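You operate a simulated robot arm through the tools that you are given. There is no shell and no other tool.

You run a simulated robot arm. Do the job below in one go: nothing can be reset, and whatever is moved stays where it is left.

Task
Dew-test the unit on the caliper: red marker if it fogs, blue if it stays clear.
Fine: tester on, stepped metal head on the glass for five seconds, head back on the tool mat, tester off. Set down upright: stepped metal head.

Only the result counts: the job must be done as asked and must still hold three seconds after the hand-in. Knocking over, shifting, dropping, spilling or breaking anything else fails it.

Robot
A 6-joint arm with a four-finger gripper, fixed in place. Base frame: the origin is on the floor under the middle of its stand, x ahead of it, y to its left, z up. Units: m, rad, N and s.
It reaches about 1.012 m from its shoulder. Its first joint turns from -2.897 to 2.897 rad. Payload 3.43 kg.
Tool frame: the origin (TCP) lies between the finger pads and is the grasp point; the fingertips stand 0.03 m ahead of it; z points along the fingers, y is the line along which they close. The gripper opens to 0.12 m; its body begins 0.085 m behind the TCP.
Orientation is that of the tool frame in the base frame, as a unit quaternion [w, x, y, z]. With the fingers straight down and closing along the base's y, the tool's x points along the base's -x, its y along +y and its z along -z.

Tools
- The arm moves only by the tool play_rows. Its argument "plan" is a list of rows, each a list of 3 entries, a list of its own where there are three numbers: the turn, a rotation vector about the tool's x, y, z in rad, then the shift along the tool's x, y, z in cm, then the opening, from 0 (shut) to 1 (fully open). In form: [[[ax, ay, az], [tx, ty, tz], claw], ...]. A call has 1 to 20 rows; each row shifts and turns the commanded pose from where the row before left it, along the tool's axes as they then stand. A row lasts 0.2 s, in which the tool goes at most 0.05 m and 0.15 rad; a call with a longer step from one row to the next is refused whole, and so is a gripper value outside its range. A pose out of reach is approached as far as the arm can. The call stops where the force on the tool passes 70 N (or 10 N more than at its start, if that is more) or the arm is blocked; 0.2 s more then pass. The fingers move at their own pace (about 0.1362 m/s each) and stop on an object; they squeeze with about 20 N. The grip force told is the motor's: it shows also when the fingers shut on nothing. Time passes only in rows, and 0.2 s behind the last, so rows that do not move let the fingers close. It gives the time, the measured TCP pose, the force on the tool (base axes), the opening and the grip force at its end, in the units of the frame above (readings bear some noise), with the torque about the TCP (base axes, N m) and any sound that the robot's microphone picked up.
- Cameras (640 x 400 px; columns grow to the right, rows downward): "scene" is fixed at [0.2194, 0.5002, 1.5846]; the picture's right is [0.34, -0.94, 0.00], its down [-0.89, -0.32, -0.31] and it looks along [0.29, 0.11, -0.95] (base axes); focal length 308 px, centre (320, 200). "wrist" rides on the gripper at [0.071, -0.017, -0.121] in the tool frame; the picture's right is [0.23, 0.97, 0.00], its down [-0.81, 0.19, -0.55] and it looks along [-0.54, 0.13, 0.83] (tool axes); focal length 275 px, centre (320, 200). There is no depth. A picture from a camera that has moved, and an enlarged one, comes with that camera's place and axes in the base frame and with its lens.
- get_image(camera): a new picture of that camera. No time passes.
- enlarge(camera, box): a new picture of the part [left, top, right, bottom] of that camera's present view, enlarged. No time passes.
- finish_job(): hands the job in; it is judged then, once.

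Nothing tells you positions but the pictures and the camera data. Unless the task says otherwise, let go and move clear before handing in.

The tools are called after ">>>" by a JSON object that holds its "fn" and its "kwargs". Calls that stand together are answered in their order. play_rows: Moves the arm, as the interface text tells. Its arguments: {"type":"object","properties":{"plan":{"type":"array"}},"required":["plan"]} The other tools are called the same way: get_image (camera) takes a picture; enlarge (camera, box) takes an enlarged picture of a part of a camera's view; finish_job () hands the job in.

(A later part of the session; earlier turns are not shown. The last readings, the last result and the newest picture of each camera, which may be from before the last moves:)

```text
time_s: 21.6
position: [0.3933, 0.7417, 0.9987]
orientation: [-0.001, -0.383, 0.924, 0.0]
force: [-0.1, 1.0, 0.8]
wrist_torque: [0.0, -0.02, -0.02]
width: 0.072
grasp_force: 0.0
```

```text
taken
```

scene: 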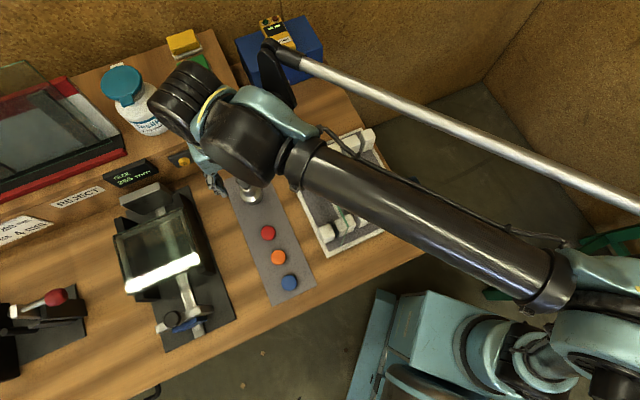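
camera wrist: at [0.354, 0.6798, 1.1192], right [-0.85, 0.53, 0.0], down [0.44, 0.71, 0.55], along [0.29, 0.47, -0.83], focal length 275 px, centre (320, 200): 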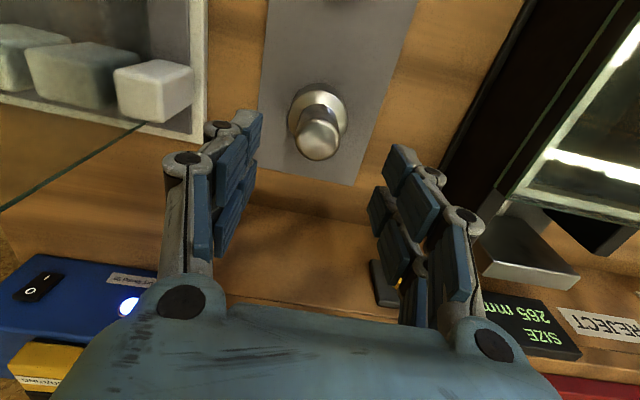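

The fingers straddle the head well. Before descending further I want to be sure the forearm, which now passes over the standing pane (top z≈1.075), has clearance, so I zoom there.

>>> {"fn": "enlarge", "kwargs": {"camera": "scene", "box": [150, 40, 420, 260]}}

>>> {"fn": "enlarge", "kwargs": {"camera": "wrist", "box": [0, 0, 400, 240]}}

```text
1.82 times, centred on (285, 150) of scene
camera zoom: at [0.2194, 0.5002, 1.5846], right [0.34, -0.94, 0.0], down [-0.89, -0.32, -0.31], along [0.29, 0.11, -0.95], focal length 561 px, centre (384, 291)
```

zoom: 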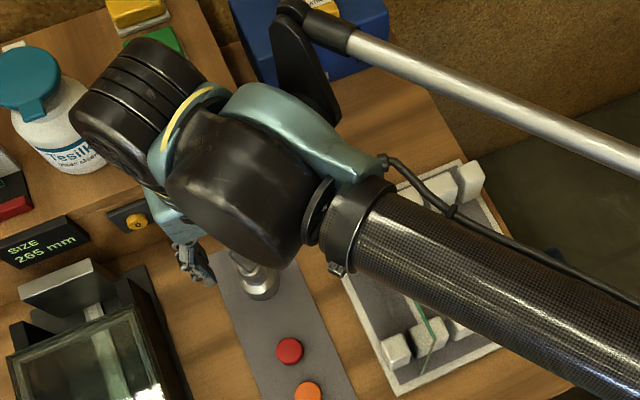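

```text
1.60 times, centred on (200, 120) of wrist
camera zoom: at [0.354, 0.6798, 1.1192], right [-0.85, 0.53, 0.0], down [0.44, 0.71, 0.55], along [0.29, 0.47, -0.83], focal length 440 px, centre (512, 328)
```

zoom: 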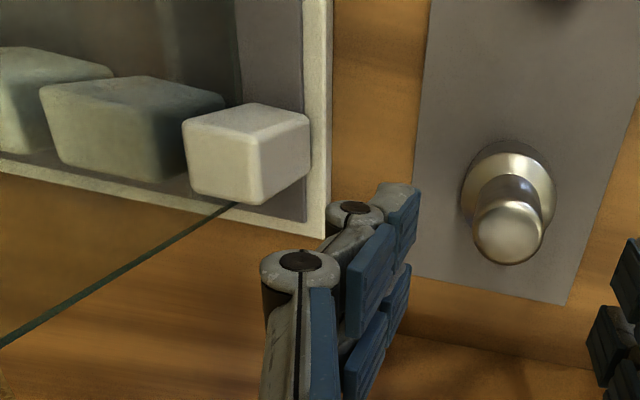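

My estimate puts the forearm's underside only a few centimetres above the pane here, too little for the last 6 cm down. I'll rise again and try a quarter turn of the tool, so that I can later lean the wrist away from the pane while still gripping the knob squarely.

>>> {"fn": "play_rows", "kwargs": {"plan": [[[0, 0, 0], [0, 0, -4.0], 0.6], [[0, 0, 0], [0, 0, -4.0], 0.6], [[0, 0, 0], [0, 0, -4.0], 0.6], [[0, 0, 0.14], [0, 0, 0], 0.6], [[0, 0, 0.14], [0, 0, 0], 0.6], [[0, 0, 0.14], [0, 0, 0], 0.6], [[0, 0, 0.14], [0, 0, 0], 0.6], [[0, 0, 0.14], [0, 0, 0], 0.6], [[0, 0, 0.14], [0, 0, 0], 0.6], [[0, 0, 0], [0, 0, 0], 0.6]]}}

>>> {"fn": "get_image", "kwargs": {"camera": "scene"}}

>>> {"fn": "get_image", "kwargs": {"camera": "wrist"}}

```text
time_s: 23.8
position: [0.3915, 0.7402, 1.1211]
orientation: [0.0, 0.027, 1.0, 0.0]
force: [0.4, -0.3, -0.3]
wrist_torque: [0.0, 0.01, 0.0]
width: 0.072
grasp_force: 0.1
```

```text
taken
```

scene: 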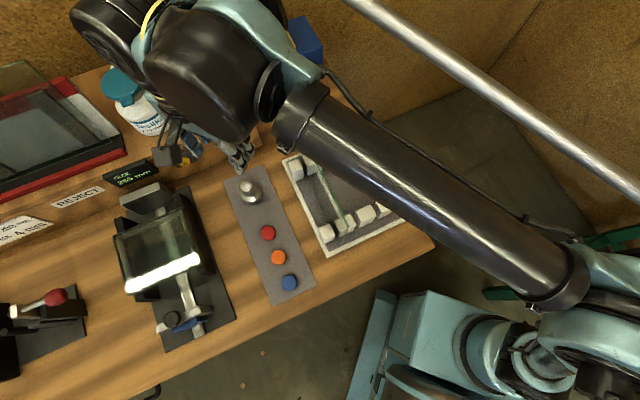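

```text
taken
camera wrist: at [0.3193, 0.7285, 1.2407], right [-0.18, 0.98, 0.0], down [0.82, 0.15, 0.55], along [0.54, 0.1, -0.83], focal length 275 px, centre (320, 200)
```

wrist: 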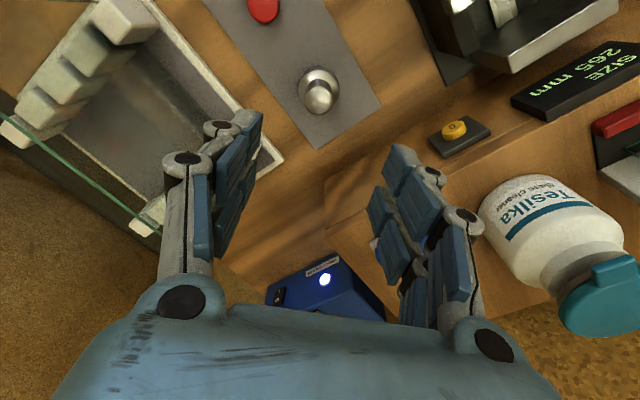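

The turn only rotated the last joint, as expected. Comparing the wrist disc in two pictures (same x,y, 12 cm apart in height) puts it at z≈1.24 when the TCP is at 1.0, so the clearance is better than feared; I zoom to measure the forearm more carefully.

>>> {"fn": "enlarge", "kwargs": {"camera": "scene", "box": [220, 40, 480, 240]}}

>>> {"fn": "enlarge", "kwargs": {"camera": "scene", "box": [400, 160, 640, 340]}}

```text
2.00 times, centred on (350, 140) of scene
camera zoom: at [0.2194, 0.5002, 1.5846], right [0.34, -0.94, 0.0], down [-0.89, -0.32, -0.31], along [0.29, 0.11, -0.95], focal length 617 px, centre (260, 320)
```

zoom: 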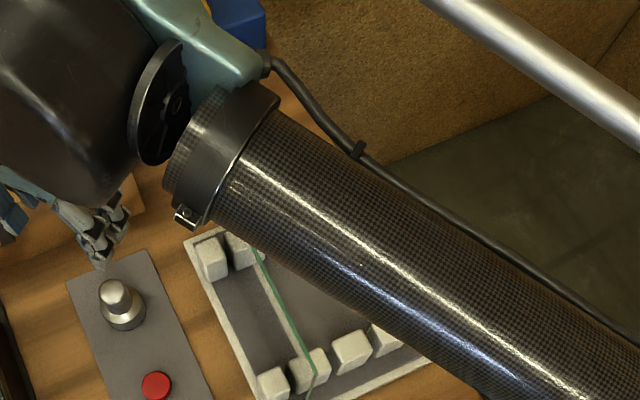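

```text
2.22 times, centred on (520, 250) of scene
camera zoom: at [0.2194, 0.5002, 1.5846], right [0.34, -0.94, 0.0], down [-0.89, -0.32, -0.31], along [0.29, 0.11, -0.95], focal length 685 px, centre (-124, 89)
```

zoom: 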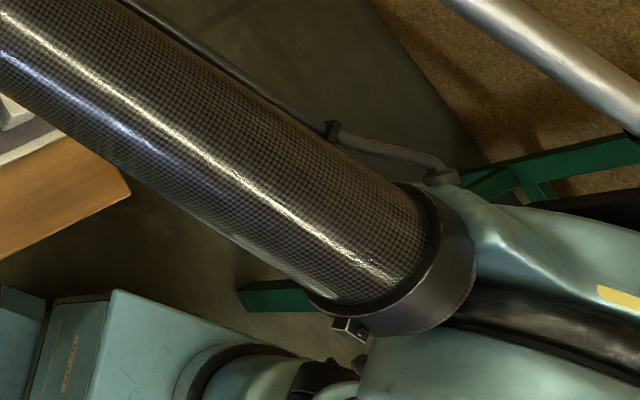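

The forearm's underside should stay 3–5 cm above the pane at grasp height, so the straight descent is safe. I turn back to the bench-aligned yaw and descend in stages over the head.

>>> {"fn": "play_rows", "kwargs": {"plan": [[[0, 0, -0.14], [0, 0, 0], 0.6], [[0, 0, -0.14], [0, 0, 0], 0.6], [[0, 0, -0.14], [0, 0, 0], 0.6], [[0, 0, -0.14], [0, 0, 0], 0.6], [[0, 0, -0.14], [0, 0, 0], 0.6], [[0, 0, -0.14], [0, 0, 0], 0.6], [[0, 0, 0], [0, 0, 4.0], 0.6], [[0, 0, 0], [0, 0, 4.0], 0.6], [[0, 0, 0], [0, 0, 4.0], 0.6], [[0, 0, 0], [0, 0, 2.0], 0.6], [[0, 0, 0], [0, 0, 0], 0.6]]}}

>>> {"fn": "get_image", "kwargs": {"camera": "wrist"}}

>>> {"fn": "enlarge", "kwargs": {"camera": "scene", "box": [150, 40, 420, 260]}}

```text
time_s: 26.2
position: [0.3906, 0.7422, 0.9793]
orientation: [-0.001, -0.383, 0.924, 0.0]
force: [0.1, 0.4, 0.1]
wrist_torque: [-0.04, 0.02, 0.04]
width: 0.072
grasp_force: 0.0
```

```text
taken
camera wrist: at [0.3529, 0.6804, 1.0988], right [-0.85, 0.53, 0.0], down [0.44, 0.71, 0.55], along [0.29, 0.47, -0.83], focal length 275 px, centre (320, 200)
```

wrist: 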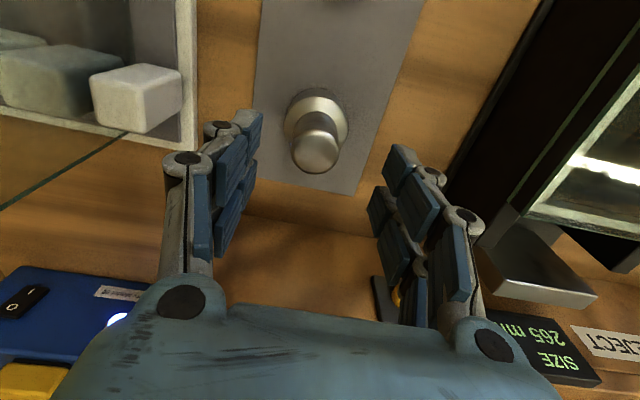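

```text
1.82 times, centred on (285, 150) of scene
camera zoom: at [0.2194, 0.5002, 1.5846], right [0.34, -0.94, 0.0], down [-0.89, -0.32, -0.31], along [0.29, 0.11, -0.95], focal length 561 px, centre (384, 291)
```

zoom: 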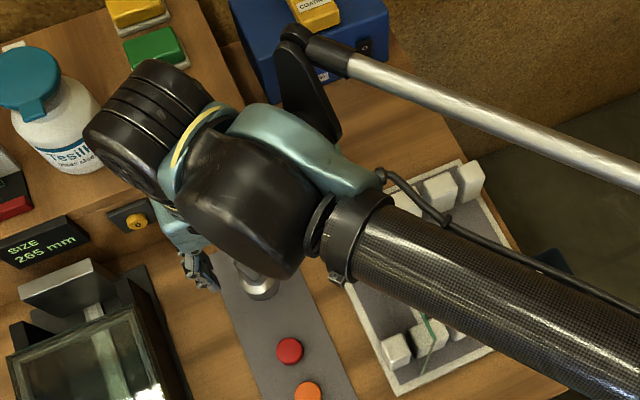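

The head's knob is centred between the fingers (p 0.803, q −0.246). I descend the last 3.9 cm so the fingertips sit around z≈0.91, just above the step, then look before closing.

>>> {"fn": "play_rows", "kwargs": {"plan": [[[0, 0, 0], [-0.1, -0.1, 2.0], 0.6], [[0, 0, 0], [0, 0, 1.9], 0.6], [[0, 0, 0], [0, 0, 0], 0.6]]}}

>>> {"fn": "get_image", "kwargs": {"camera": "wrist"}}

>>> {"fn": "enlarge", "kwargs": {"camera": "scene", "box": [150, 90, 400, 280]}}

```text
time_s: 27.0
position: [0.3925, 0.7399, 0.9411]
orientation: [0.0, -0.383, 0.924, 0.0]
force: [-0.3, -0.5, -0.2]
wrist_torque: [-0.01, 0.0, -0.02]
width: 0.072
grasp_force: 0.1
```

```text
taken
camera wrist: at [0.3553, 0.6784, 1.0606], right [-0.85, 0.53, 0.0], down [0.44, 0.71, 0.55], along [0.29, 0.47, -0.83], focal length 275 px, centre (320, 200)
```

wrist: 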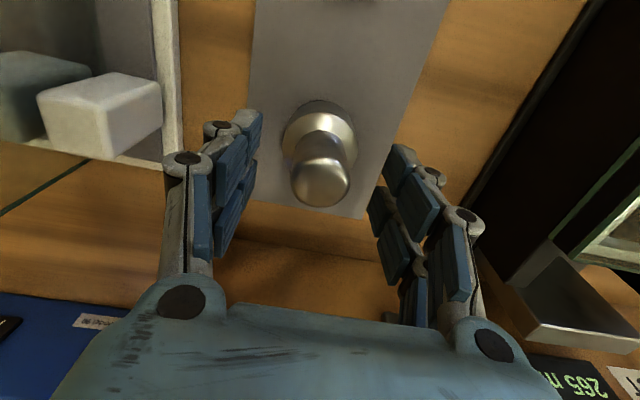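

```text
2.11 times, centred on (275, 185) of scene
camera zoom: at [0.2194, 0.5002, 1.5846], right [0.34, -0.94, 0.0], down [-0.89, -0.32, -0.31], along [0.29, 0.11, -0.95], focal length 649 px, centre (415, 232)
```

zoom: 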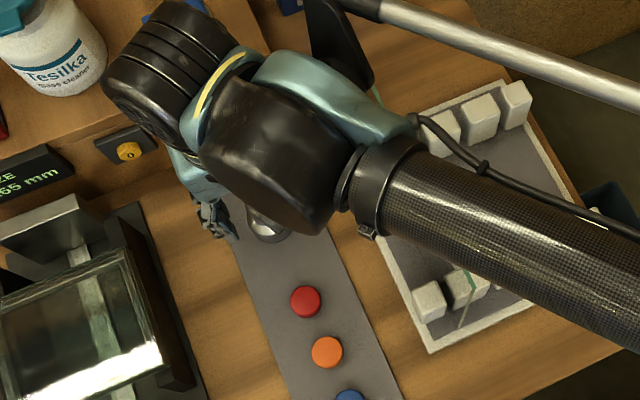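

The fingers straddle the knob with tips above the step, and nothing else is touched. I close on the knob and let it settle.

>>> {"fn": "play_rows", "kwargs": {"plan": [[[0, 0, 0], [0, 0, 0], 0.4], [[0, 0, 0], [0, 0, 0], 0.25], [[0, 0, 0], [0, 0, 0], 0.1], [[0, 0, 0], [0, 0, 0], 0.1], [[0, 0, 0], [0, 0, 0], 0.1]]}}

>>> {"fn": "get_image", "kwargs": {"camera": "wrist"}}

```text
time_s: 28.2
position: [0.3936, 0.7392, 0.9413]
orientation: [0.0, -0.383, 0.924, 0.0]
force: [1.4, -0.8, -0.6]
wrist_torque: [-0.03, -0.02, -0.02]
width: 0.0302
grasp_force: 20.1
```

```text
taken
camera wrist: at [0.3553, 0.6784, 1.0608], right [-0.85, 0.53, 0.0], down [0.44, 0.71, 0.55], along [0.29, 0.47, -0.83], focal length 275 px, centre (320, 200)
```

wrist: 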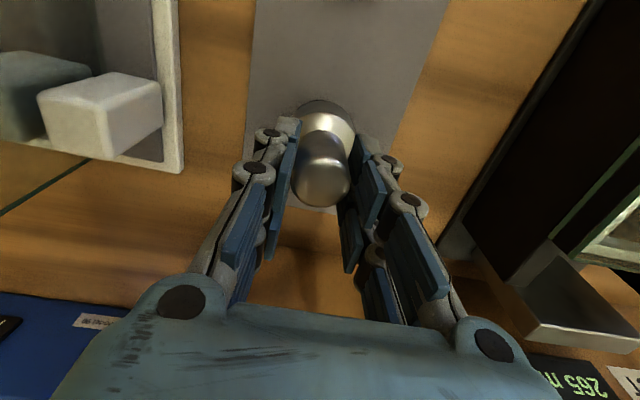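

The knob is held at 30 mm width with 20 N. I lift 3 cm, check the grip, then continue up.

>>> {"fn": "play_rows", "kwargs": {"plan": [[[0, 0, 0], [0, 0, -1.5], 0.1], [[0, 0, 0], [0, 0, -1.5], 0.1], [[0, 0, 0], [0, 0, 0], 0.1]]}}

>>> {"fn": "get_image", "kwargs": {"camera": "wrist"}}

```text
time_s: 29.0
position: [0.3924, 0.7417, 0.9713]
orientation: [0.0, -0.382, 0.924, 0.0]
force: [-0.7, 0.4, -3.9]
wrist_torque: [0.02, -0.02, -0.02]
width: 0.0302
grasp_force: 20.2
```

```text
taken
camera wrist: at [0.3548, 0.6789, 1.0916], right [-0.85, 0.53, 0.0], down [0.44, 0.71, 0.55], along [0.29, 0.47, -0.83], focal length 275 px, centre (320, 200)
```

wrist: 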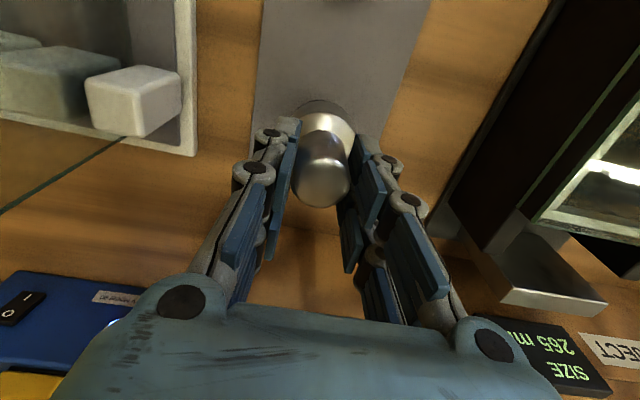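

The head is held firmly (about 0.4 kg). I lift to z≈1.12 and carry it level to above the unit's glass.

>>> {"fn": "play_rows", "kwargs": {"plan": [[[0, 0, 0], [0, 0, -3.75], 0.1], [[0, 0, 0], [0, 0, -3.75], 0.1], [[0, 0, 0], [0, 0, -3.75], 0.1], [[0, 0, 0], [0, 0, -3.75], 0.1], [[0, 0, 0], [1.1, 4.35, 0], 0.1], [[0, 0, 0], [1.1, 4.35, 0], 0.1], [[0, 0, 0], [1.1, 4.35, 0], 0.1], [[0, 0, 0], [1.1, 4.35, 0], 0.1], [[0, 0, 0], [1.1, 4.35, 0], 0.1], [[0, 0, 0], [0, 0, 0], 0.1]]}}

>>> {"fn": "get_image", "kwargs": {"camera": "wrist"}}

>>> {"fn": "get_image", "kwargs": {"camera": "scene"}}

```text
time_s: 31.2
position: [0.1981, 0.8581, 1.1222]
orientation: [0.0, -0.383, 0.924, 0.0]
force: [0.9, -0.8, -2.1]
wrist_torque: [0.04, 0.01, 0.02]
width: 0.0303
grasp_force: 20.2
```

```text
taken
camera wrist: at [0.1614, 0.7959, 1.2411], right [-0.85, 0.53, 0.0], down [0.44, 0.71, 0.55], along [0.29, 0.47, -0.83], focal length 275 px, centre (320, 200)
```

wrist: 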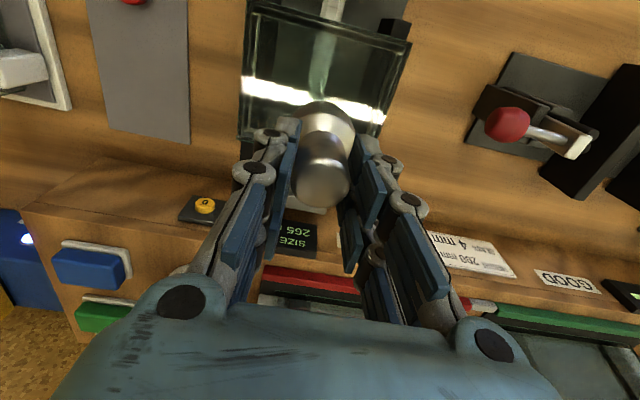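

```text
taken
```

scene: 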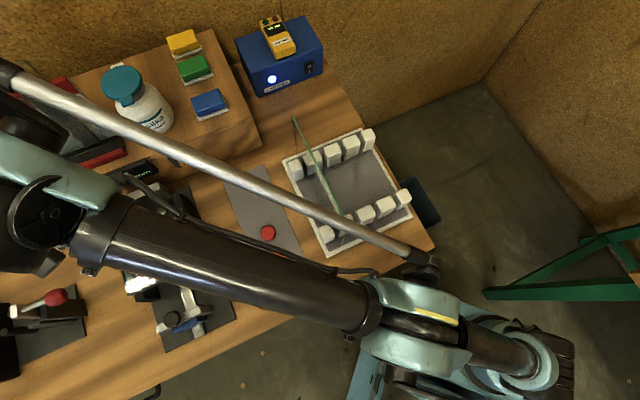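

The head is above the unit. I enlarge to locate the glass corners precisely from this height.

>>> {"fn": "enlarge", "kwargs": {"camera": "wrist", "box": [220, 0, 430, 140]}}

```text
2.86 times, centred on (325, 70) of wrist
camera zoom: at [0.1614, 0.7959, 1.2411], right [-0.85, 0.53, 0.0], down [0.44, 0.71, 0.55], along [0.29, 0.47, -0.83], focal length 786 px, centre (306, 571)
```

zoom: 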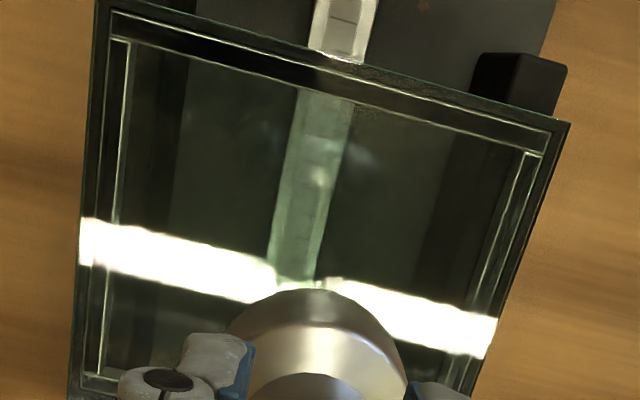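

Glass centre is at p≈0.745, q≈−0.461, top z≈0.95, so the head's base should touch at TCP z≈1.024. I centre up, descend to z≈1.045, then feel down in small steps.

>>> {"fn": "play_rows", "kwargs": {"plan": [[[0, 0, 0], [0.2, -0.57, 0], 0.1], [[0, 0, 0], [0, 0, 2.6], 0.1], [[0, 0, 0], [0, 0, 2.6], 0.1], [[0, 0, 0], [0, 0, 2.5], 0.1], [[0, 0, 0], [0, 0, 0], 0.1]]}}

>>> {"fn": "get_image", "kwargs": {"camera": "wrist"}}

>>> {"fn": "get_image", "kwargs": {"camera": "scene"}}

```text
time_s: 32.4
position: [0.2033, 0.8508, 1.0437]
orientation: [0.0, -0.382, 0.924, 0.0]
force: [-0.9, 0.6, -2.5]
wrist_torque: [0.0, 0.0, 0.01]
width: 0.0302
grasp_force: 20.3
```

```text
taken
camera wrist: at [0.1646, 0.7892, 1.1645], right [-0.85, 0.53, 0.0], down [0.44, 0.71, 0.55], along [0.29, 0.47, -0.83], focal length 275 px, centre (320, 200)
```

wrist: 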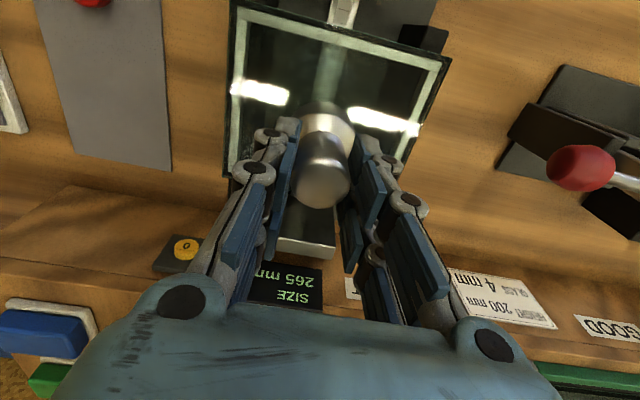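

```text
taken
```

scene: 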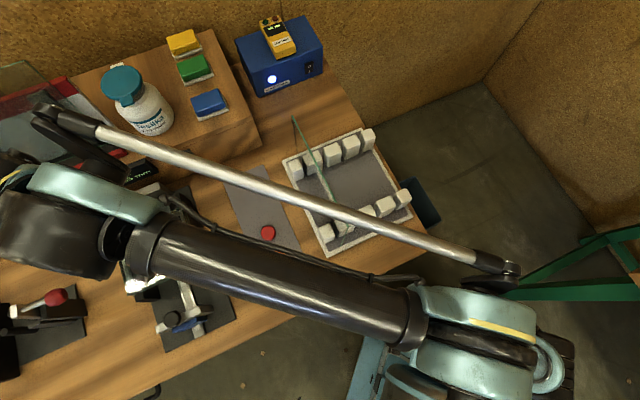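

The head hangs over the glass centre. I feel down: first 1 cm, then 2 mm steps watching the vertical force.

>>> {"fn": "play_rows", "kwargs": {"plan": [[[0, 0, 0], [0, 0, 0.5], 0.1], [[0, 0, 0], [0, 0, 0.4], 0.1], [[0, 0, 0], [0, 0, 0.3], 0.1], [[0, 0, 0], [0, 0, 0], 0.1]]}}

>>> {"fn": "play_rows", "kwargs": {"plan": [[[0, 0, 0], [0, 0, 0.2], 0.1], [[0, 0, 0], [0, 0, 0], 0.1]]}}

```text
time_s: 33.4
position: [0.2023, 0.8496, 1.0332]
orientation: [0.0, -0.382, 0.924, -0.002]
force: [0.3, 0.4, -2.4]
wrist_torque: [0.02, -0.01, -0.01]
width: 0.0301
grasp_force: 19.7
```

```text
time_s: 34.0
position: [0.2016, 0.851, 1.0317]
orientation: [-0.001, -0.383, 0.924, 0.0]
force: [3.1, 7.1, 18.6]
wrist_torque: [0.14, -0.02, -0.03]
width: 0.0302
grasp_force: 19.4
```

Contact: the glass carries the head at TCP z≈1.032. I ease up about 1 mm to take off the extra push.

>>> {"fn": "play_rows", "kwargs": {"plan": [[[0, 0, 0], [0, 0, -0.1], 0.1], [[0, 0, 0], [0, 0, 0], 0.1]]}}

>>> {"fn": "get_image", "kwargs": {"camera": "wrist"}}

```text
time_s: 34.6
position: [0.2021, 0.8501, 1.0314]
orientation: [0.0, -0.383, 0.924, 0.0]
force: [-0.6, 0.6, -2.9]
wrist_torque: [0.0, -0.02, 0.0]
width: 0.0303
grasp_force: 19.8
```

```text
taken
camera wrist: at [0.164, 0.7888, 1.1512], right [-0.85, 0.53, 0.0], down [0.44, 0.71, 0.55], along [0.29, 0.47, -0.83], focal length 275 px, centre (320, 200)
```

wrist: 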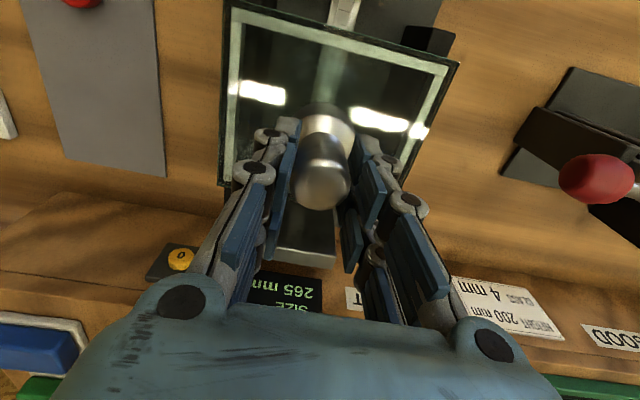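

The head is now weightless to within a millimetre of the glass. I lower half a millimetre, open to release it standing on the glass, and start the five-second wait.

>>> {"fn": "play_rows", "kwargs": {"plan": [[[0, 0, 0], [0, 0, 0.05], 0.1], [[0, 0, 0], [0, 0, 0], 0.1], [[0, 0, 0], [0, 0, 0], 0.3], [[0, 0, 0], [0, 0, 0], 0.5], [[0, 0, 0], [0, 0, 0], 0.6], [[0, 0, 0], [0, 0, 0], 0.6]]}}

>>> {"fn": "get_image", "kwargs": {"camera": "wrist"}}

>>> {"fn": "get_image", "kwargs": {"camera": "scene"}}

```text
time_s: 36.0
position: [0.2013, 0.8504, 1.0312]
orientation: [0.0, -0.383, 0.924, 0.0]
force: [0.9, 0.2, -0.4]
wrist_torque: [0.01, 0.01, 0.01]
width: 0.072
grasp_force: 0.1
```

```text
taken
camera wrist: at [0.1638, 0.7888, 1.1511], right [-0.85, 0.53, 0.0], down [0.44, 0.71, 0.55], along [0.29, 0.47, -0.83], focal length 275 px, centre (320, 200)
```

wrist: 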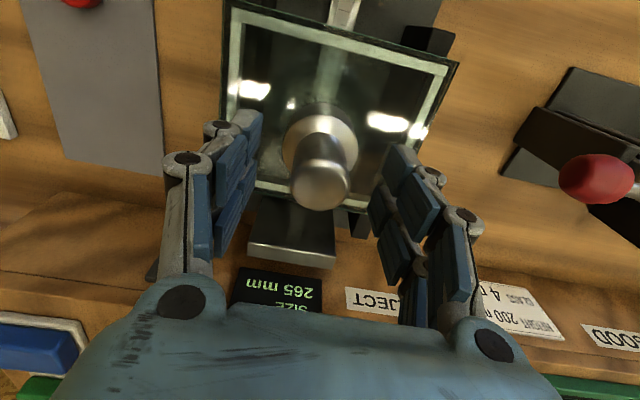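

```text
taken
```

scene: 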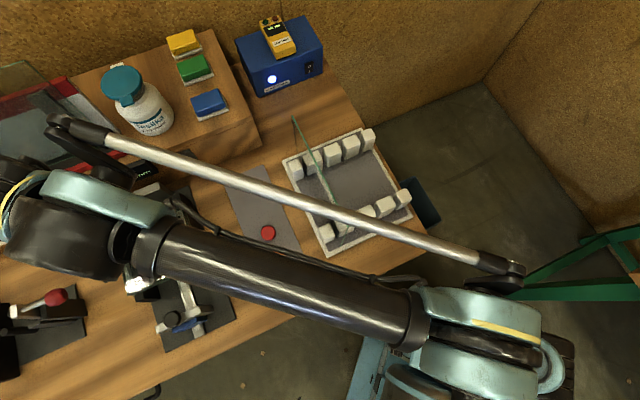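

The head stands upright on the glass with the tester lamp lit. I wait a little over three seconds and then look at the glass around the head.

>>> {"fn": "play_rows", "kwargs": {"plan": [[[0, 0, 0], [0, 0, 0], 0.6], [[0, 0, 0], [0, 0, 0], 0.6], [[0, 0, 0], [0, 0, 0], 0.6], [[0, 0, 0], [0, 0, 0], 0.6], [[0, 0, 0], [0, 0, 0], 0.6], [[0, 0, 0], [0, 0, 0], 0.6], [[0, 0, 0], [0, 0, 0], 0.6], [[0, 0, 0], [0, 0, 0], 0.6], [[0, 0, 0], [0, 0, 0], 0.6], [[0, 0, 0], [0, 0, 0], 0.6], [[0, 0, 0], [0, 0, 0], 0.6], [[0, 0, 0], [0, 0, 0], 0.6], [[0, 0, 0], [0, 0, 0], 0.6], [[0, 0, 0], [0, 0, 0], 0.6], [[0, 0, 0], [0, 0, 0], 0.6], [[0, 0, 0], [0, 0, 0], 0.6]]}}

>>> {"fn": "enlarge", "kwargs": {"camera": "wrist", "box": [210, 0, 470, 240]}}

>>> {"fn": "play_rows", "kwargs": {"plan": [[[0, 0, 0], [0, 0, 0], 0.6], [[0, 0, 0], [0, 0, 0], 0.6], [[0, 0, 0], [0, 0, 0], 0.6], [[0, 0, 0], [0, 0, 0], 0.6], [[0, 0, 0], [0, 0, 0], 0.6], [[0, 0, 0], [0, 0, 0], 0.6], [[0, 0, 0], [0, 0, 0], 0.6], [[0, 0, 0], [0, 0, 0], 0.6], [[0, 0, 0], [0, 0, 0], 0.6], [[0, 0, 0], [0, 0, 0], 0.6], [[0, 0, 0], [0, 0, 0], 0.6], [[0, 0, 0], [0, 0, 0], 0.6]]}}

>>> {"fn": "enlarge", "kwargs": {"camera": "wrist", "box": [210, 0, 470, 240]}}

```text
time_s: 39.4
position: [0.2012, 0.8501, 1.0303]
orientation: [0.0, -0.382, 0.924, 0.0]
force: [0.2, 0.3, -1.2]
wrist_torque: [-0.01, -0.04, 0.03]
width: 0.0721
grasp_force: 0.1
```

```text
1.67 times, centred on (340, 120) of wrist
camera zoom: at [0.1638, 0.7888, 1.1511], right [-0.85, 0.53, 0.0], down [0.44, 0.71, 0.55], along [0.29, 0.47, -0.83], focal length 459 px, centre (287, 333)
```

zoom: 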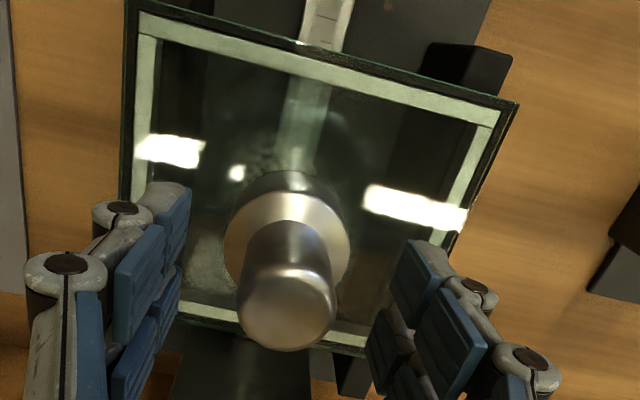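

```text
time_s: 42.0
position: [0.2025, 0.8505, 1.0306]
orientation: [0.001, -0.383, 0.924, 0.001]
force: [0.0, 0.0, 0.0]
wrist_torque: [-0.01, -0.02, -0.01]
width: 0.0721
grasp_force: 0.1
```

```text
1.67 times, centred on (340, 120) of wrist
camera zoom: at [0.1638, 0.7888, 1.1511], right [-0.85, 0.53, 0.0], down [0.44, 0.71, 0.55], along [0.29, 0.47, -0.83], focal length 459 px, centre (287, 333)
```

zoom: 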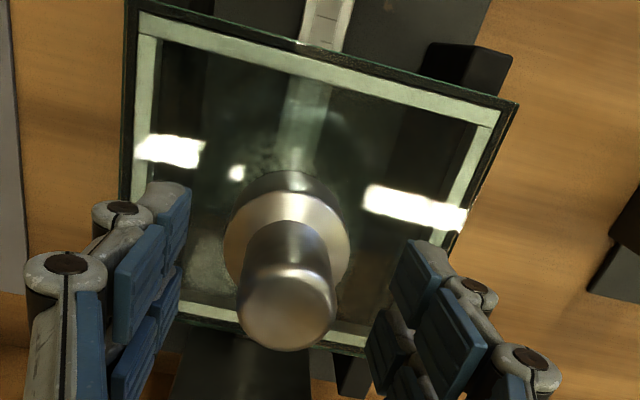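

The head has stood on the glass for over six seconds. I zoom on the glass around its foot for any fogging.

>>> {"fn": "enlarge", "kwargs": {"camera": "wrist", "box": [260, 40, 400, 140]}}

>>> {"fn": "enlarge", "kwargs": {"camera": "wrist", "box": [240, 100, 420, 220]}}

```text
4.00 times, centred on (330, 90) of wrist
camera zoom: at [0.1638, 0.7888, 1.1511], right [-0.85, 0.53, 0.0], down [0.44, 0.71, 0.55], along [0.29, 0.47, -0.83], focal length 1101 px, centre (280, 640)
```

zoom: 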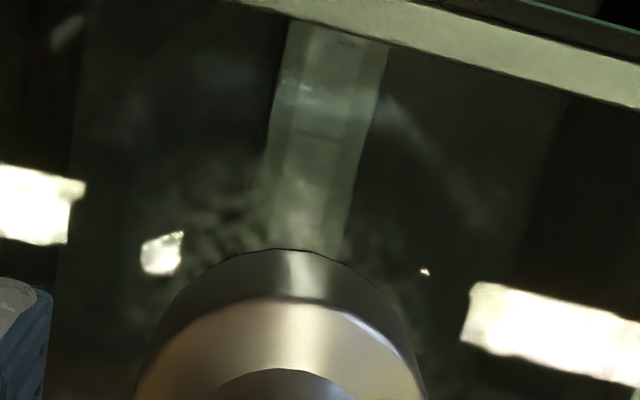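

```text
3.33 times, centred on (330, 160) of wrist
camera zoom: at [0.1638, 0.7888, 1.1511], right [-0.85, 0.53, 0.0], down [0.44, 0.71, 0.55], along [0.29, 0.47, -0.83], focal length 918 px, centre (287, 333)
```

zoom: 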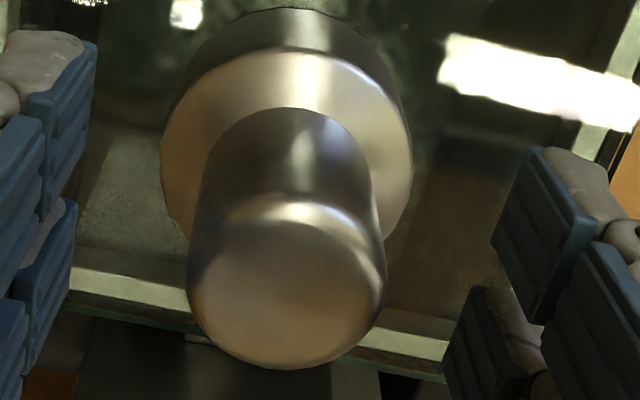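

There may be a faint mottled halo around the foot; it will show better with the head lifted away. I regrip the knob and lift.

>>> {"fn": "play_rows", "kwargs": {"plan": [[[0, 0, 0], [0, 0, 0], 0.4], [[0, 0, 0], [0, 0, 0], 0.25], [[0, 0, 0], [0, 0, 0], 0.1], [[0, 0, 0], [0, 0, 0], 0.1], [[0, 0, 0], [0, 0, 0], 0.1], [[0, 0, 0], [0, 0, -1.0], 0.1], [[0, 0, 0], [0, 0, -2.0], 0.1], [[0, 0, 0], [0, 0, 0], 0.1]]}}

>>> {"fn": "get_image", "kwargs": {"camera": "wrist"}}

>>> {"fn": "enlarge", "kwargs": {"camera": "wrist", "box": [230, 0, 440, 150]}}

```text
time_s: 43.8
position: [0.202, 0.8493, 1.0615]
orientation: [0.0, -0.382, 0.924, 0.0]
force: [-0.2, 0.0, -3.3]
wrist_torque: [-0.01, -0.04, 0.02]
width: 0.0304
grasp_force: 20.3
```

```text
taken
camera wrist: at [0.1642, 0.7885, 1.181], right [-0.85, 0.53, 0.0], down [0.44, 0.71, 0.55], along [0.29, 0.47, -0.83], focal length 275 px, centre (320, 200)
```

wrist: 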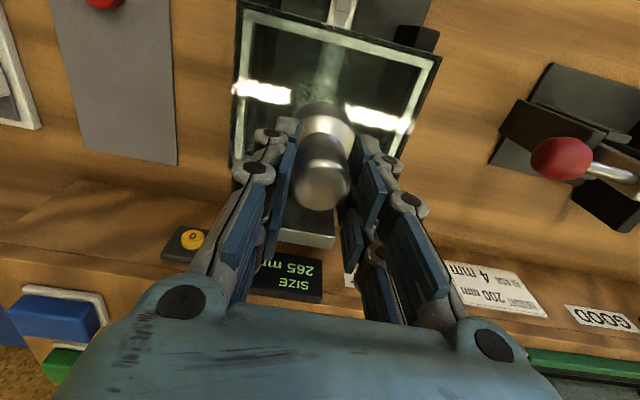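

```text
2.67 times, centred on (335, 75) of wrist
camera zoom: at [0.1642, 0.7885, 1.181], right [-0.85, 0.53, 0.0], down [0.44, 0.71, 0.55], along [0.29, 0.47, -0.83], focal length 734 px, centre (280, 533)
```

zoom: 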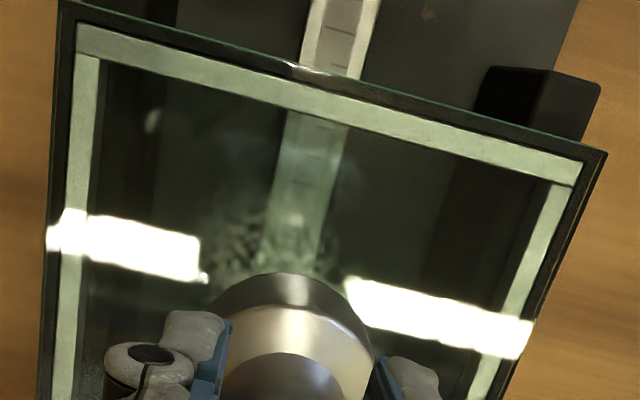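

I see a mottled patch in the glass where the head stood. I raise the head and slide it aside for a clear look before it can fade.

>>> {"fn": "play_rows", "kwargs": {"plan": [[[0, 0, 0], [0, 0, -3.0], 0.1], [[0, 0, 0], [0, 0, -3.0], 0.1], [[0, 0, 0], [0, -4.0, 0], 0.1], [[0, 0, 0], [0, -4.0, 0], 0.1], [[0, 0, 0], [0, 0, 0], 0.1]]}}

>>> {"fn": "get_image", "kwargs": {"camera": "wrist"}}

>>> {"fn": "enlarge", "kwargs": {"camera": "wrist", "box": [330, 20, 530, 160]}}

>>> {"fn": "enlarge", "kwargs": {"camera": "scene", "box": [90, 180, 240, 300]}}

```text
time_s: 45.0
position: [0.259, 0.7923, 1.1224]
orientation: [0.0, -0.382, 0.924, 0.0]
force: [-1.0, 0.7, -3.3]
wrist_torque: [0.0, 0.03, 0.04]
width: 0.0303
grasp_force: 20.5
```

```text
taken
camera wrist: at [0.2209, 0.7312, 1.2424], right [-0.85, 0.53, 0.0], down [0.44, 0.71, 0.55], along [0.29, 0.47, -0.83], focal length 275 px, centre (320, 200)
```

wrist: 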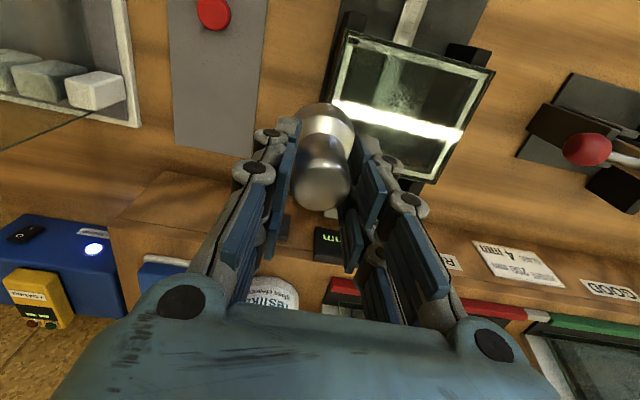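

```text
2.86 times, centred on (430, 90) of wrist
camera zoom: at [0.2209, 0.7312, 1.2424], right [-0.85, 0.53, 0.0], down [0.44, 0.71, 0.55], along [0.29, 0.47, -0.83], focal length 786 px, centre (6, 514)
```

zoom: 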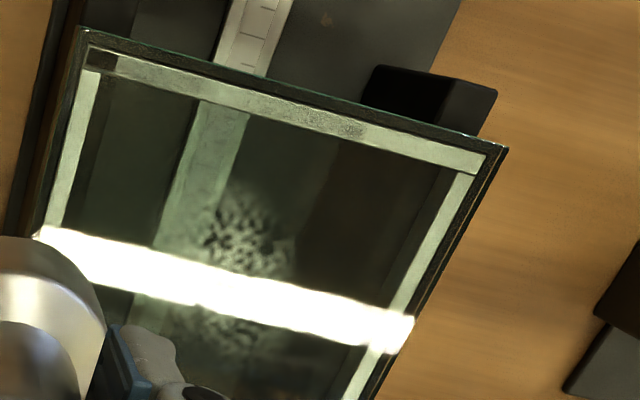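

```text
3.33 times, centred on (165, 240) of scene
camera zoom: at [0.2194, 0.5002, 1.5846], right [0.34, -0.94, 0.0], down [-0.89, -0.32, -0.31], along [0.29, 0.11, -0.95], focal length 1028 px, centre (837, 67)
```

zoom: 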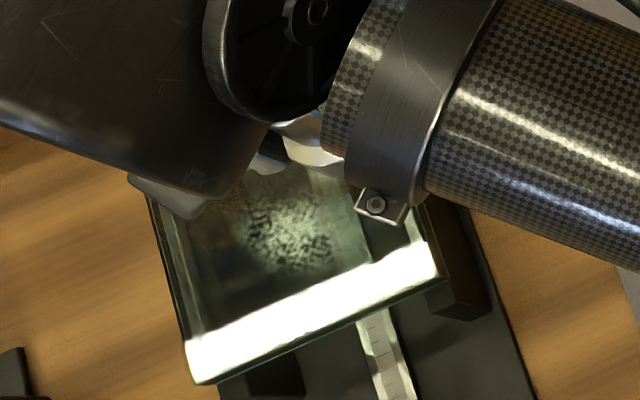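

A clear mottled fog patch shows where the head stood, from both cameras, and it was not there before: the unit fogs, so the red marker goes on. First I take the head back to its place on the mat.

>>> {"fn": "play_rows", "kwargs": {"plan": [[[0, 0, 0], [-1.92, -4.37, 0], 0.1], [[0, 0, 0], [-1.92, -4.37, 0], 0.1], [[0, 0, 0], [-1.92, -4.37, 0], 0.1], [[0, 0, 0], [0, 0, 4.0], 0.1], [[0, 0, 0], [0, 0, 4.0], 0.1], [[0, 0, 0], [0, 0, 4.0], 0.1], [[0, 0, 0], [0, 0, 3.0], 0.1], [[0, 0, 0], [0, 0, 0], 0.1]]}}

>>> {"fn": "get_image", "kwargs": {"camera": "wrist"}}

>>> {"fn": "get_image", "kwargs": {"camera": "scene"}}

```text
time_s: 46.8
position: [0.3924, 0.7406, 0.9703]
orientation: [0.0, -0.383, 0.924, 0.0]
force: [0.1, -0.1, -3.4]
wrist_torque: [0.0, 0.0, -0.02]
width: 0.0302
grasp_force: 20.3
```

```text
taken
camera wrist: at [0.3547, 0.6796, 1.0903], right [-0.85, 0.53, 0.0], down [0.44, 0.71, 0.55], along [0.29, 0.47, -0.83], focal length 275 px, centre (320, 200)
```

wrist: 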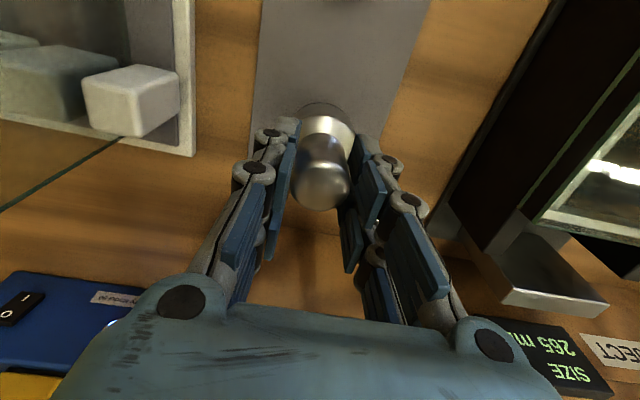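

```text
taken
```

scene: 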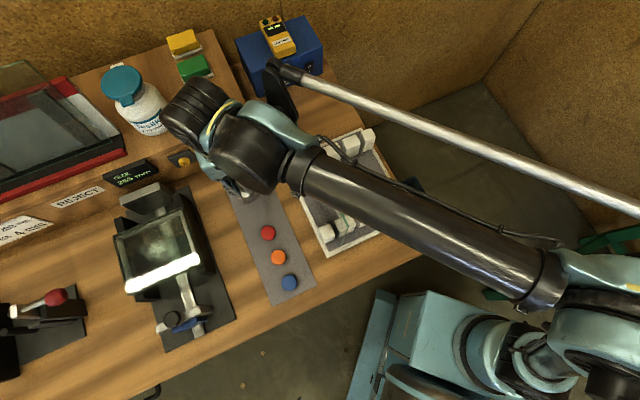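

The fog patch is also visible in the scene picture. The head is above its original spot; I lower it to just over the mat and then feel for contact.

>>> {"fn": "play_rows", "kwargs": {"plan": [[[0, 0, 0], [0, 0, 1.3], 0.1], [[0, 0, 0], [0, 0, 1.2], 0.1], [[0, 0, 0], [0, 0, 0], 0.1]]}}

>>> {"fn": "play_rows", "kwargs": {"plan": [[[0, 0, 0], [0, 0, 0.15], 0.1], [[0, 0, 0], [0, 0, 0], 0.1]]}}

>>> {"fn": "play_rows", "kwargs": {"plan": [[[0, 0, 0], [0, 0, 0.1], 0.1], [[0, 0, 0], [0, 0, 0], 0.1]]}}

```text
time_s: 47.6
position: [0.3925, 0.7415, 0.947]
orientation: [0.0, -0.382, 0.924, -0.001]
force: [0.6, -1.3, -3.7]
wrist_torque: [0.02, -0.02, 0.0]
width: 0.0301
grasp_force: 19.5
```

```text
time_s: 48.2
position: [0.3921, 0.7414, 0.9438]
orientation: [0.0, -0.383, 0.924, 0.0]
force: [0.3, 0.0, -2.4]
wrist_torque: [0.01, 0.0, -0.01]
width: 0.0304
grasp_force: 19.6
```

```text
time_s: 48.8
position: [0.3914, 0.7419, 0.9451]
orientation: [0.0, -0.383, 0.924, 0.0]
force: [-0.2, 0.7, -2.8]
wrist_torque: [-0.01, -0.04, -0.01]
width: 0.0302
grasp_force: 20.0
```

Not yet in contact (still about 3 N hanging). I continue in 1 mm steps.

>>> {"fn": "play_rows", "kwargs": {"plan": [[[0, 0, 0], [0, 0, 0.1], 0.1], [[0, 0, 0], [0, 0, 0], 0.1]]}}

>>> {"fn": "play_rows", "kwargs": {"plan": [[[0, 0, 0], [0, 0, 0.1], 0.1], [[0, 0, 0], [0, 0, 0], 0.1]]}}

```text
time_s: 49.4
position: [0.3921, 0.7409, 0.9427]
orientation: [0.0, -0.383, 0.924, 0.0]
force: [0.1, 0.3, -2.8]
wrist_torque: [-0.01, 0.04, 0.03]
width: 0.0303
grasp_force: 20.0
```

```text
time_s: 50.0
position: [0.3923, 0.7403, 0.9412]
orientation: [0.0, -0.383, 0.924, -0.001]
force: [0.3, -0.2, -2.6]
wrist_torque: [0.02, 0.0, 0.03]
width: 0.03
grasp_force: 20.3
```

>>> {"fn": "play_rows", "kwargs": {"plan": [[[0, 0, 0], [0, 0, 0.07], 0.1], [[0, 0, 0], [0, 0, 0], 0.1]]}}

>>> {"fn": "enlarge", "kwargs": {"camera": "wrist", "box": [250, 70, 400, 220]}}

```text
time_s: 50.6
position: [0.3914, 0.7407, 0.9402]
orientation: [0.0, -0.384, 0.923, -0.001]
force: [-0.1, -0.2, -2.7]
wrist_torque: [-0.01, 0.03, -0.03]
width: 0.0305
grasp_force: 20.2
```

```text
2.67 times, centred on (325, 145) of wrist
camera zoom: at [0.3539, 0.6801, 1.0613], right [-0.85, 0.53, 0.0], down [0.44, 0.71, 0.55], along [0.29, 0.47, -0.83], focal length 734 px, centre (307, 347)
```

zoom: 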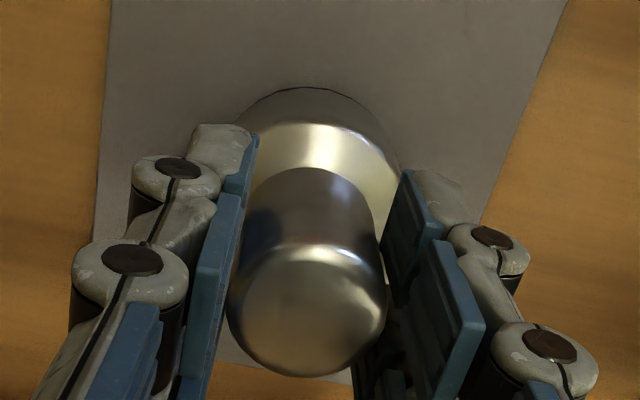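

Very close to the mat but the weight still hangs on the tool. I continue in half-millimetre steps.

>>> {"fn": "play_rows", "kwargs": {"plan": [[[0, 0, 0], [0, 0, 0.07], 0.1], [[0, 0, 0], [0, 0, 0], 0.1]]}}

>>> {"fn": "play_rows", "kwargs": {"plan": [[[0, 0, 0], [0, 0, 0.07], 0.1], [[0, 0, 0], [0, 0, 0], 0.1]]}}

```text
time_s: 51.2
position: [0.3924, 0.741, 0.9405]
orientation: [0.0, -0.383, 0.924, 0.0]
force: [-0.1, 0.2, -4.3]
wrist_torque: [-0.03, 0.02, 0.04]
width: 0.03
grasp_force: 20.1
```

```text
time_s: 51.8
position: [0.3921, 0.7415, 0.9385]
orientation: [0.0, -0.383, 0.924, 0.0]
force: [-0.1, 0.2, -3.3]
wrist_torque: [0.02, -0.01, 0.04]
width: 0.0303
grasp_force: 20.3
```

>>> {"fn": "play_rows", "kwargs": {"plan": [[[0, 0, 0], [0, 0, 0.08], 0.1], [[0, 0, 0], [0, 0, 0], 0.1]]}}

>>> {"fn": "play_rows", "kwargs": {"plan": [[[0, 0, 0], [0, 0, 0.08], 0.1], [[0, 0, 0], [0, 0, 0], 0.1]]}}

```text
time_s: 52.4
position: [0.392, 0.7426, 0.9399]
orientation: [0.0, -0.383, 0.924, 0.0]
force: [-0.3, 1.1, 3.3]
wrist_torque: [0.09, -0.01, 0.02]
width: 0.0306
grasp_force: 19.9
```

```text
time_s: 53.0
position: [0.3907, 0.7409, 0.9377]
orientation: [0.0, -0.382, 0.924, 0.0]
force: [-2.7, 9.4, 16.7]
wrist_torque: [0.36, 0.05, -0.01]
width: 0.0305
grasp_force: 20.2
```

The mat now carries the head (force turned upward). I ease up 1 mm to relieve the push and open the fingers.

>>> {"fn": "play_rows", "kwargs": {"plan": [[[0, 0, 0], [0, 0, -0.1], 0.1], [[0, 0, 0], [0, 0, 0], 0.1]]}}

>>> {"fn": "play_rows", "kwargs": {"plan": [[[0, 0, 0], [0, 0, 0], 0.3], [[0, 0, 0], [0, 0, 0], 0.5], [[0, 0, 0], [0, 0, 0], 0.6], [[0, 0, 0], [0, 0, 0], 0.6]]}}

>>> {"fn": "get_image", "kwargs": {"camera": "wrist"}}

```text
time_s: 53.6
position: [0.3911, 0.7399, 0.9383]
orientation: [-0.001, -0.383, 0.924, -0.001]
force: [-1.5, 0.7, -1.7]
wrist_torque: [-0.02, 0.05, -0.04]
width: 0.0304
grasp_force: 20.1
```

```text
time_s: 54.6
position: [0.3915, 0.7409, 0.9389]
orientation: [-0.001, -0.383, 0.924, 0.0]
force: [0.1, -0.3, -0.6]
wrist_torque: [0.04, 0.0, 0.04]
width: 0.0718
grasp_force: 0.0
```

```text
taken
camera wrist: at [0.3542, 0.6794, 1.0585], right [-0.85, 0.53, 0.0], down [0.44, 0.71, 0.55], along [0.29, 0.47, -0.83], focal length 275 px, centre (320, 200)
```

wrist: 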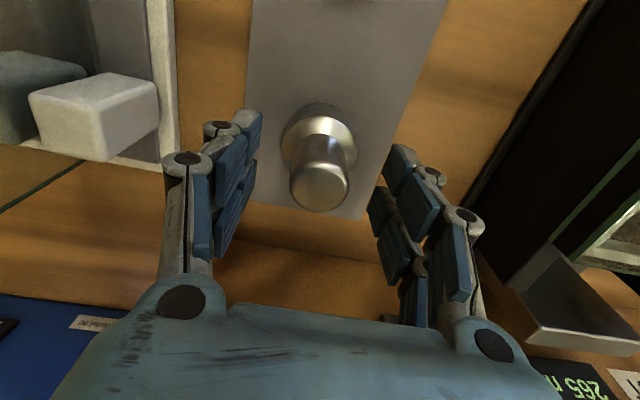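

The head stands upright on the mat, released. I rise straight up, then cross above the pane to the tester, shutting the fingers, and tilt forward as before.

>>> {"fn": "play_rows", "kwargs": {"plan": [[[0, 0, 0], [0, 0, -2.0], 0.6], [[0, 0, 0], [0, 0, -4.0], 0.6], [[0, 0, 0], [0, 0, -4.5], 0.6], [[0, 0, 0], [0, 0, -4.5], 0.6], [[0, 0, 0], [0, 0, -4.5], 0.6], [[0, 0, 0], [0, 0, -4.5], 0.6], [[0, 0, 0], [0, 0, -4.0], 0.6], [[0, 0, 0], [-1.32, -4.48, 0], 0.3], [[0, 0, 0], [-1.32, -4.48, 0], 0.0], [[0, 0, 0], [-1.32, -4.48, 0], 0.0], [[0, 0, 0], [-1.32, -4.48, 0], 0.0], [[0, 0, 0], [-1.32, -4.48, 0], 0.0], [[0, 0, 0], [-1.32, -4.48, 0], 0.0], [[0, 0, 0], [0, 0, 0], 0.0]]}}

>>> {"fn": "get_image", "kwargs": {"camera": "scene"}}

```text
time_s: 57.6
position: [0.6382, 0.6074, 1.2191]
orientation: [0.0, -0.383, 0.924, 0.001]
force: [-0.4, -0.3, 0.0]
wrist_torque: [0.02, 0.02, 0.0]
width: 0.0
grasp_force: 19.8
```

```text
taken
```

scene: 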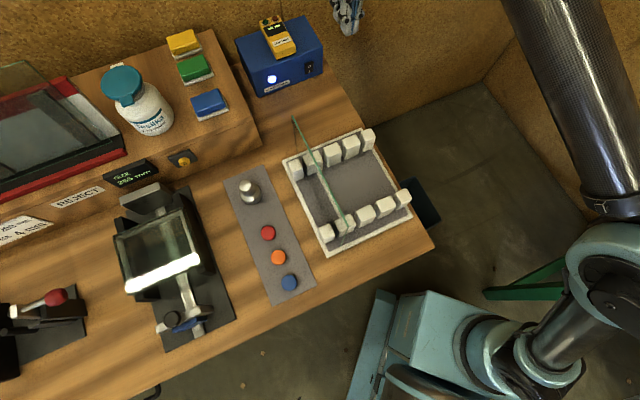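

Everything is in place and the head stands on the mat. I check the glass again without the arm overhead, and the head.

>>> {"fn": "enlarge", "kwargs": {"camera": "scene", "box": [90, 180, 240, 300]}}

>>> {"fn": "enlarge", "kwargs": {"camera": "scene", "box": [210, 150, 330, 310]}}

```text
3.33 times, centred on (165, 240) of scene
camera zoom: at [0.2194, 0.5002, 1.5846], right [0.34, -0.94, 0.0], down [-0.89, -0.32, -0.31], along [0.29, 0.11, -0.95], focal length 1028 px, centre (837, 67)
```

zoom: 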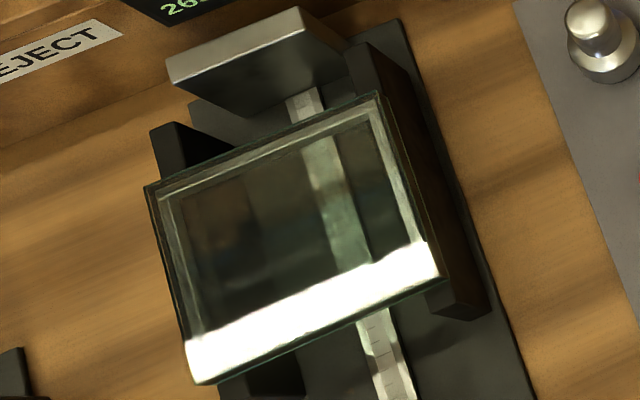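

```text
2.50 times, centred on (270, 230) of scene
camera zoom: at [0.2194, 0.5002, 1.5846], right [0.34, -0.94, 0.0], down [-0.89, -0.32, -0.31], along [0.29, 0.11, -0.95], focal length 771 px, centre (445, 125)
```

zoom: 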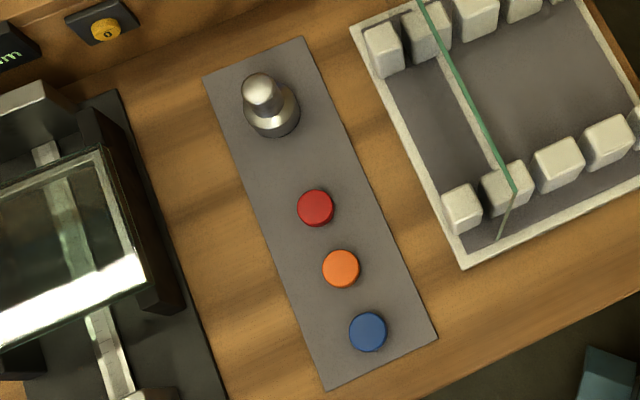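

The glass has cleared again, but the fog was plain exactly where the head had stood, in two views, so red it is. Now I tilt forward and go down in front of the rocker, this time at the height of the O half.

>>> {"fn": "play_rows", "kwargs": {"plan": [[[0, -0.1225, 0], [0, 0, 0], 0.0], [[0, -0.1225, 0], [0, 0, 0], 0.0], [[0, -0.1225, 0], [0, 0, 0], 0.0], [[0, -0.1225, 0], [0, 0, 0], 0.0], [[0, 0, 0], [0.63, -0.03, 4.19], 0.0], [[0, 0, 0], [0.63, -0.03, 4.19], 0.0], [[0, 0, 0], [0.63, -0.03, 4.19], 0.0], [[0, 0, 0], [0.63, -0.03, 4.19], 0.0], [[0, 0, 0], [0.63, -0.03, 4.19], 0.0], [[0, 0, 0], [0.63, -0.03, 4.19], 0.0], [[0, 0, 0], [0, 0, 0], 0.0]]}}

>>> {"fn": "get_image", "kwargs": {"camera": "scene"}}

>>> {"fn": "get_image", "kwargs": {"camera": "wrist"}}

```text
time_s: 60.0
position: [0.7006, 0.6654, 0.9774]
orientation: [0.225, -0.371, 0.896, 0.092]
force: [0.5, -0.4, 0.9]
wrist_torque: [0.01, 0.02, -0.02]
width: 0.0
grasp_force: 19.6
```

```text
taken
```

scene: 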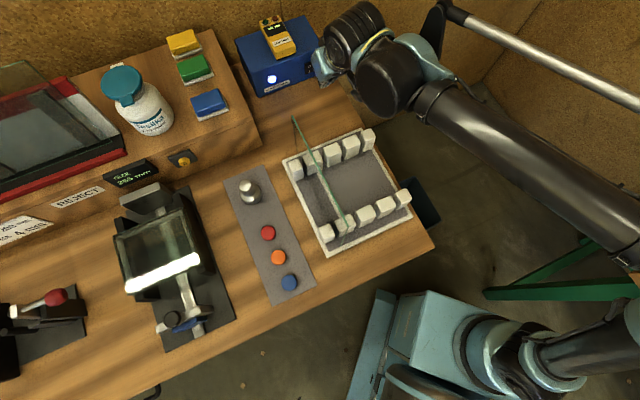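

```text
taken
camera wrist: at [0.6284, 0.5704, 1.0507], right [-0.83, 0.54, -0.11], down [0.19, 0.46, 0.87], along [0.52, 0.7, -0.48], focal length 275 px, centre (320, 200)
```

wrist: 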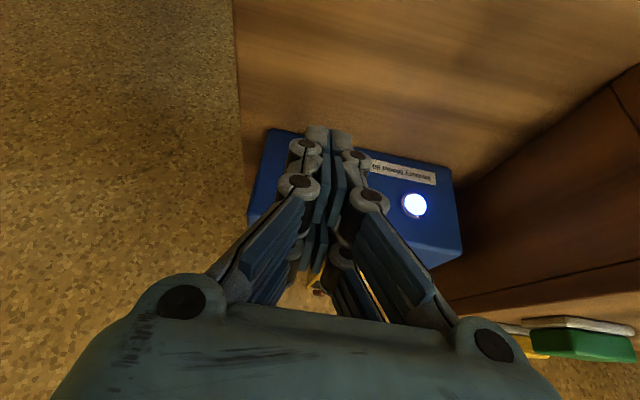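

In position above the rocker line, lamp still lit. I drop to the O height (TCP z≈0.939) and move up to about 1 cm from the rocker.

>>> {"fn": "play_rows", "kwargs": {"plan": [[[0, 0, 0], [0.06, 0, 2.14], 0.0], [[0, 0, 0], [0.06, 0, 2.14], 0.0], [[0, 0, 0], [-0.88, 0, 0.47], 0.0], [[0, 0, 0], [-0.7, 0, 0.37], 0.0], [[0, 0, 0], [0, 0, 0], 0.0]]}}

>>> {"fn": "enlarge", "kwargs": {"camera": "scene", "box": [240, 0, 400, 105]}}

```text
time_s: 61.2
position: [0.7257, 0.691, 0.9404]
orientation: [0.225, -0.371, 0.896, 0.092]
force: [-0.6, -0.1, 0.6]
wrist_torque: [-0.04, -0.01, 0.03]
width: 0.0
grasp_force: 20.0
```

```text
3.81 times, centred on (320, 52) of scene
camera zoom: at [0.2194, 0.5002, 1.5846], right [0.34, -0.94, 0.0], down [-0.89, -0.32, -0.31], along [0.29, 0.11, -0.95], focal length 1175 px, centre (320, 762)
```

zoom: 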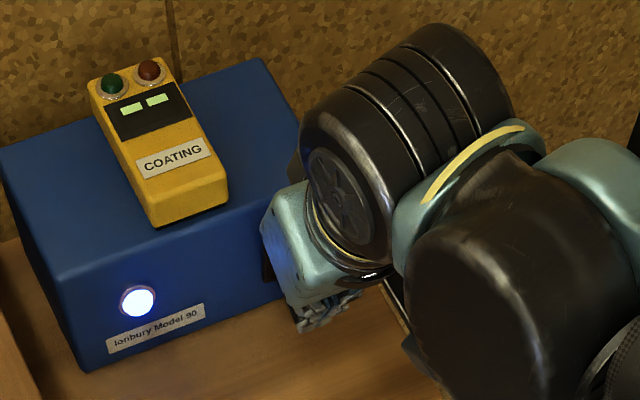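

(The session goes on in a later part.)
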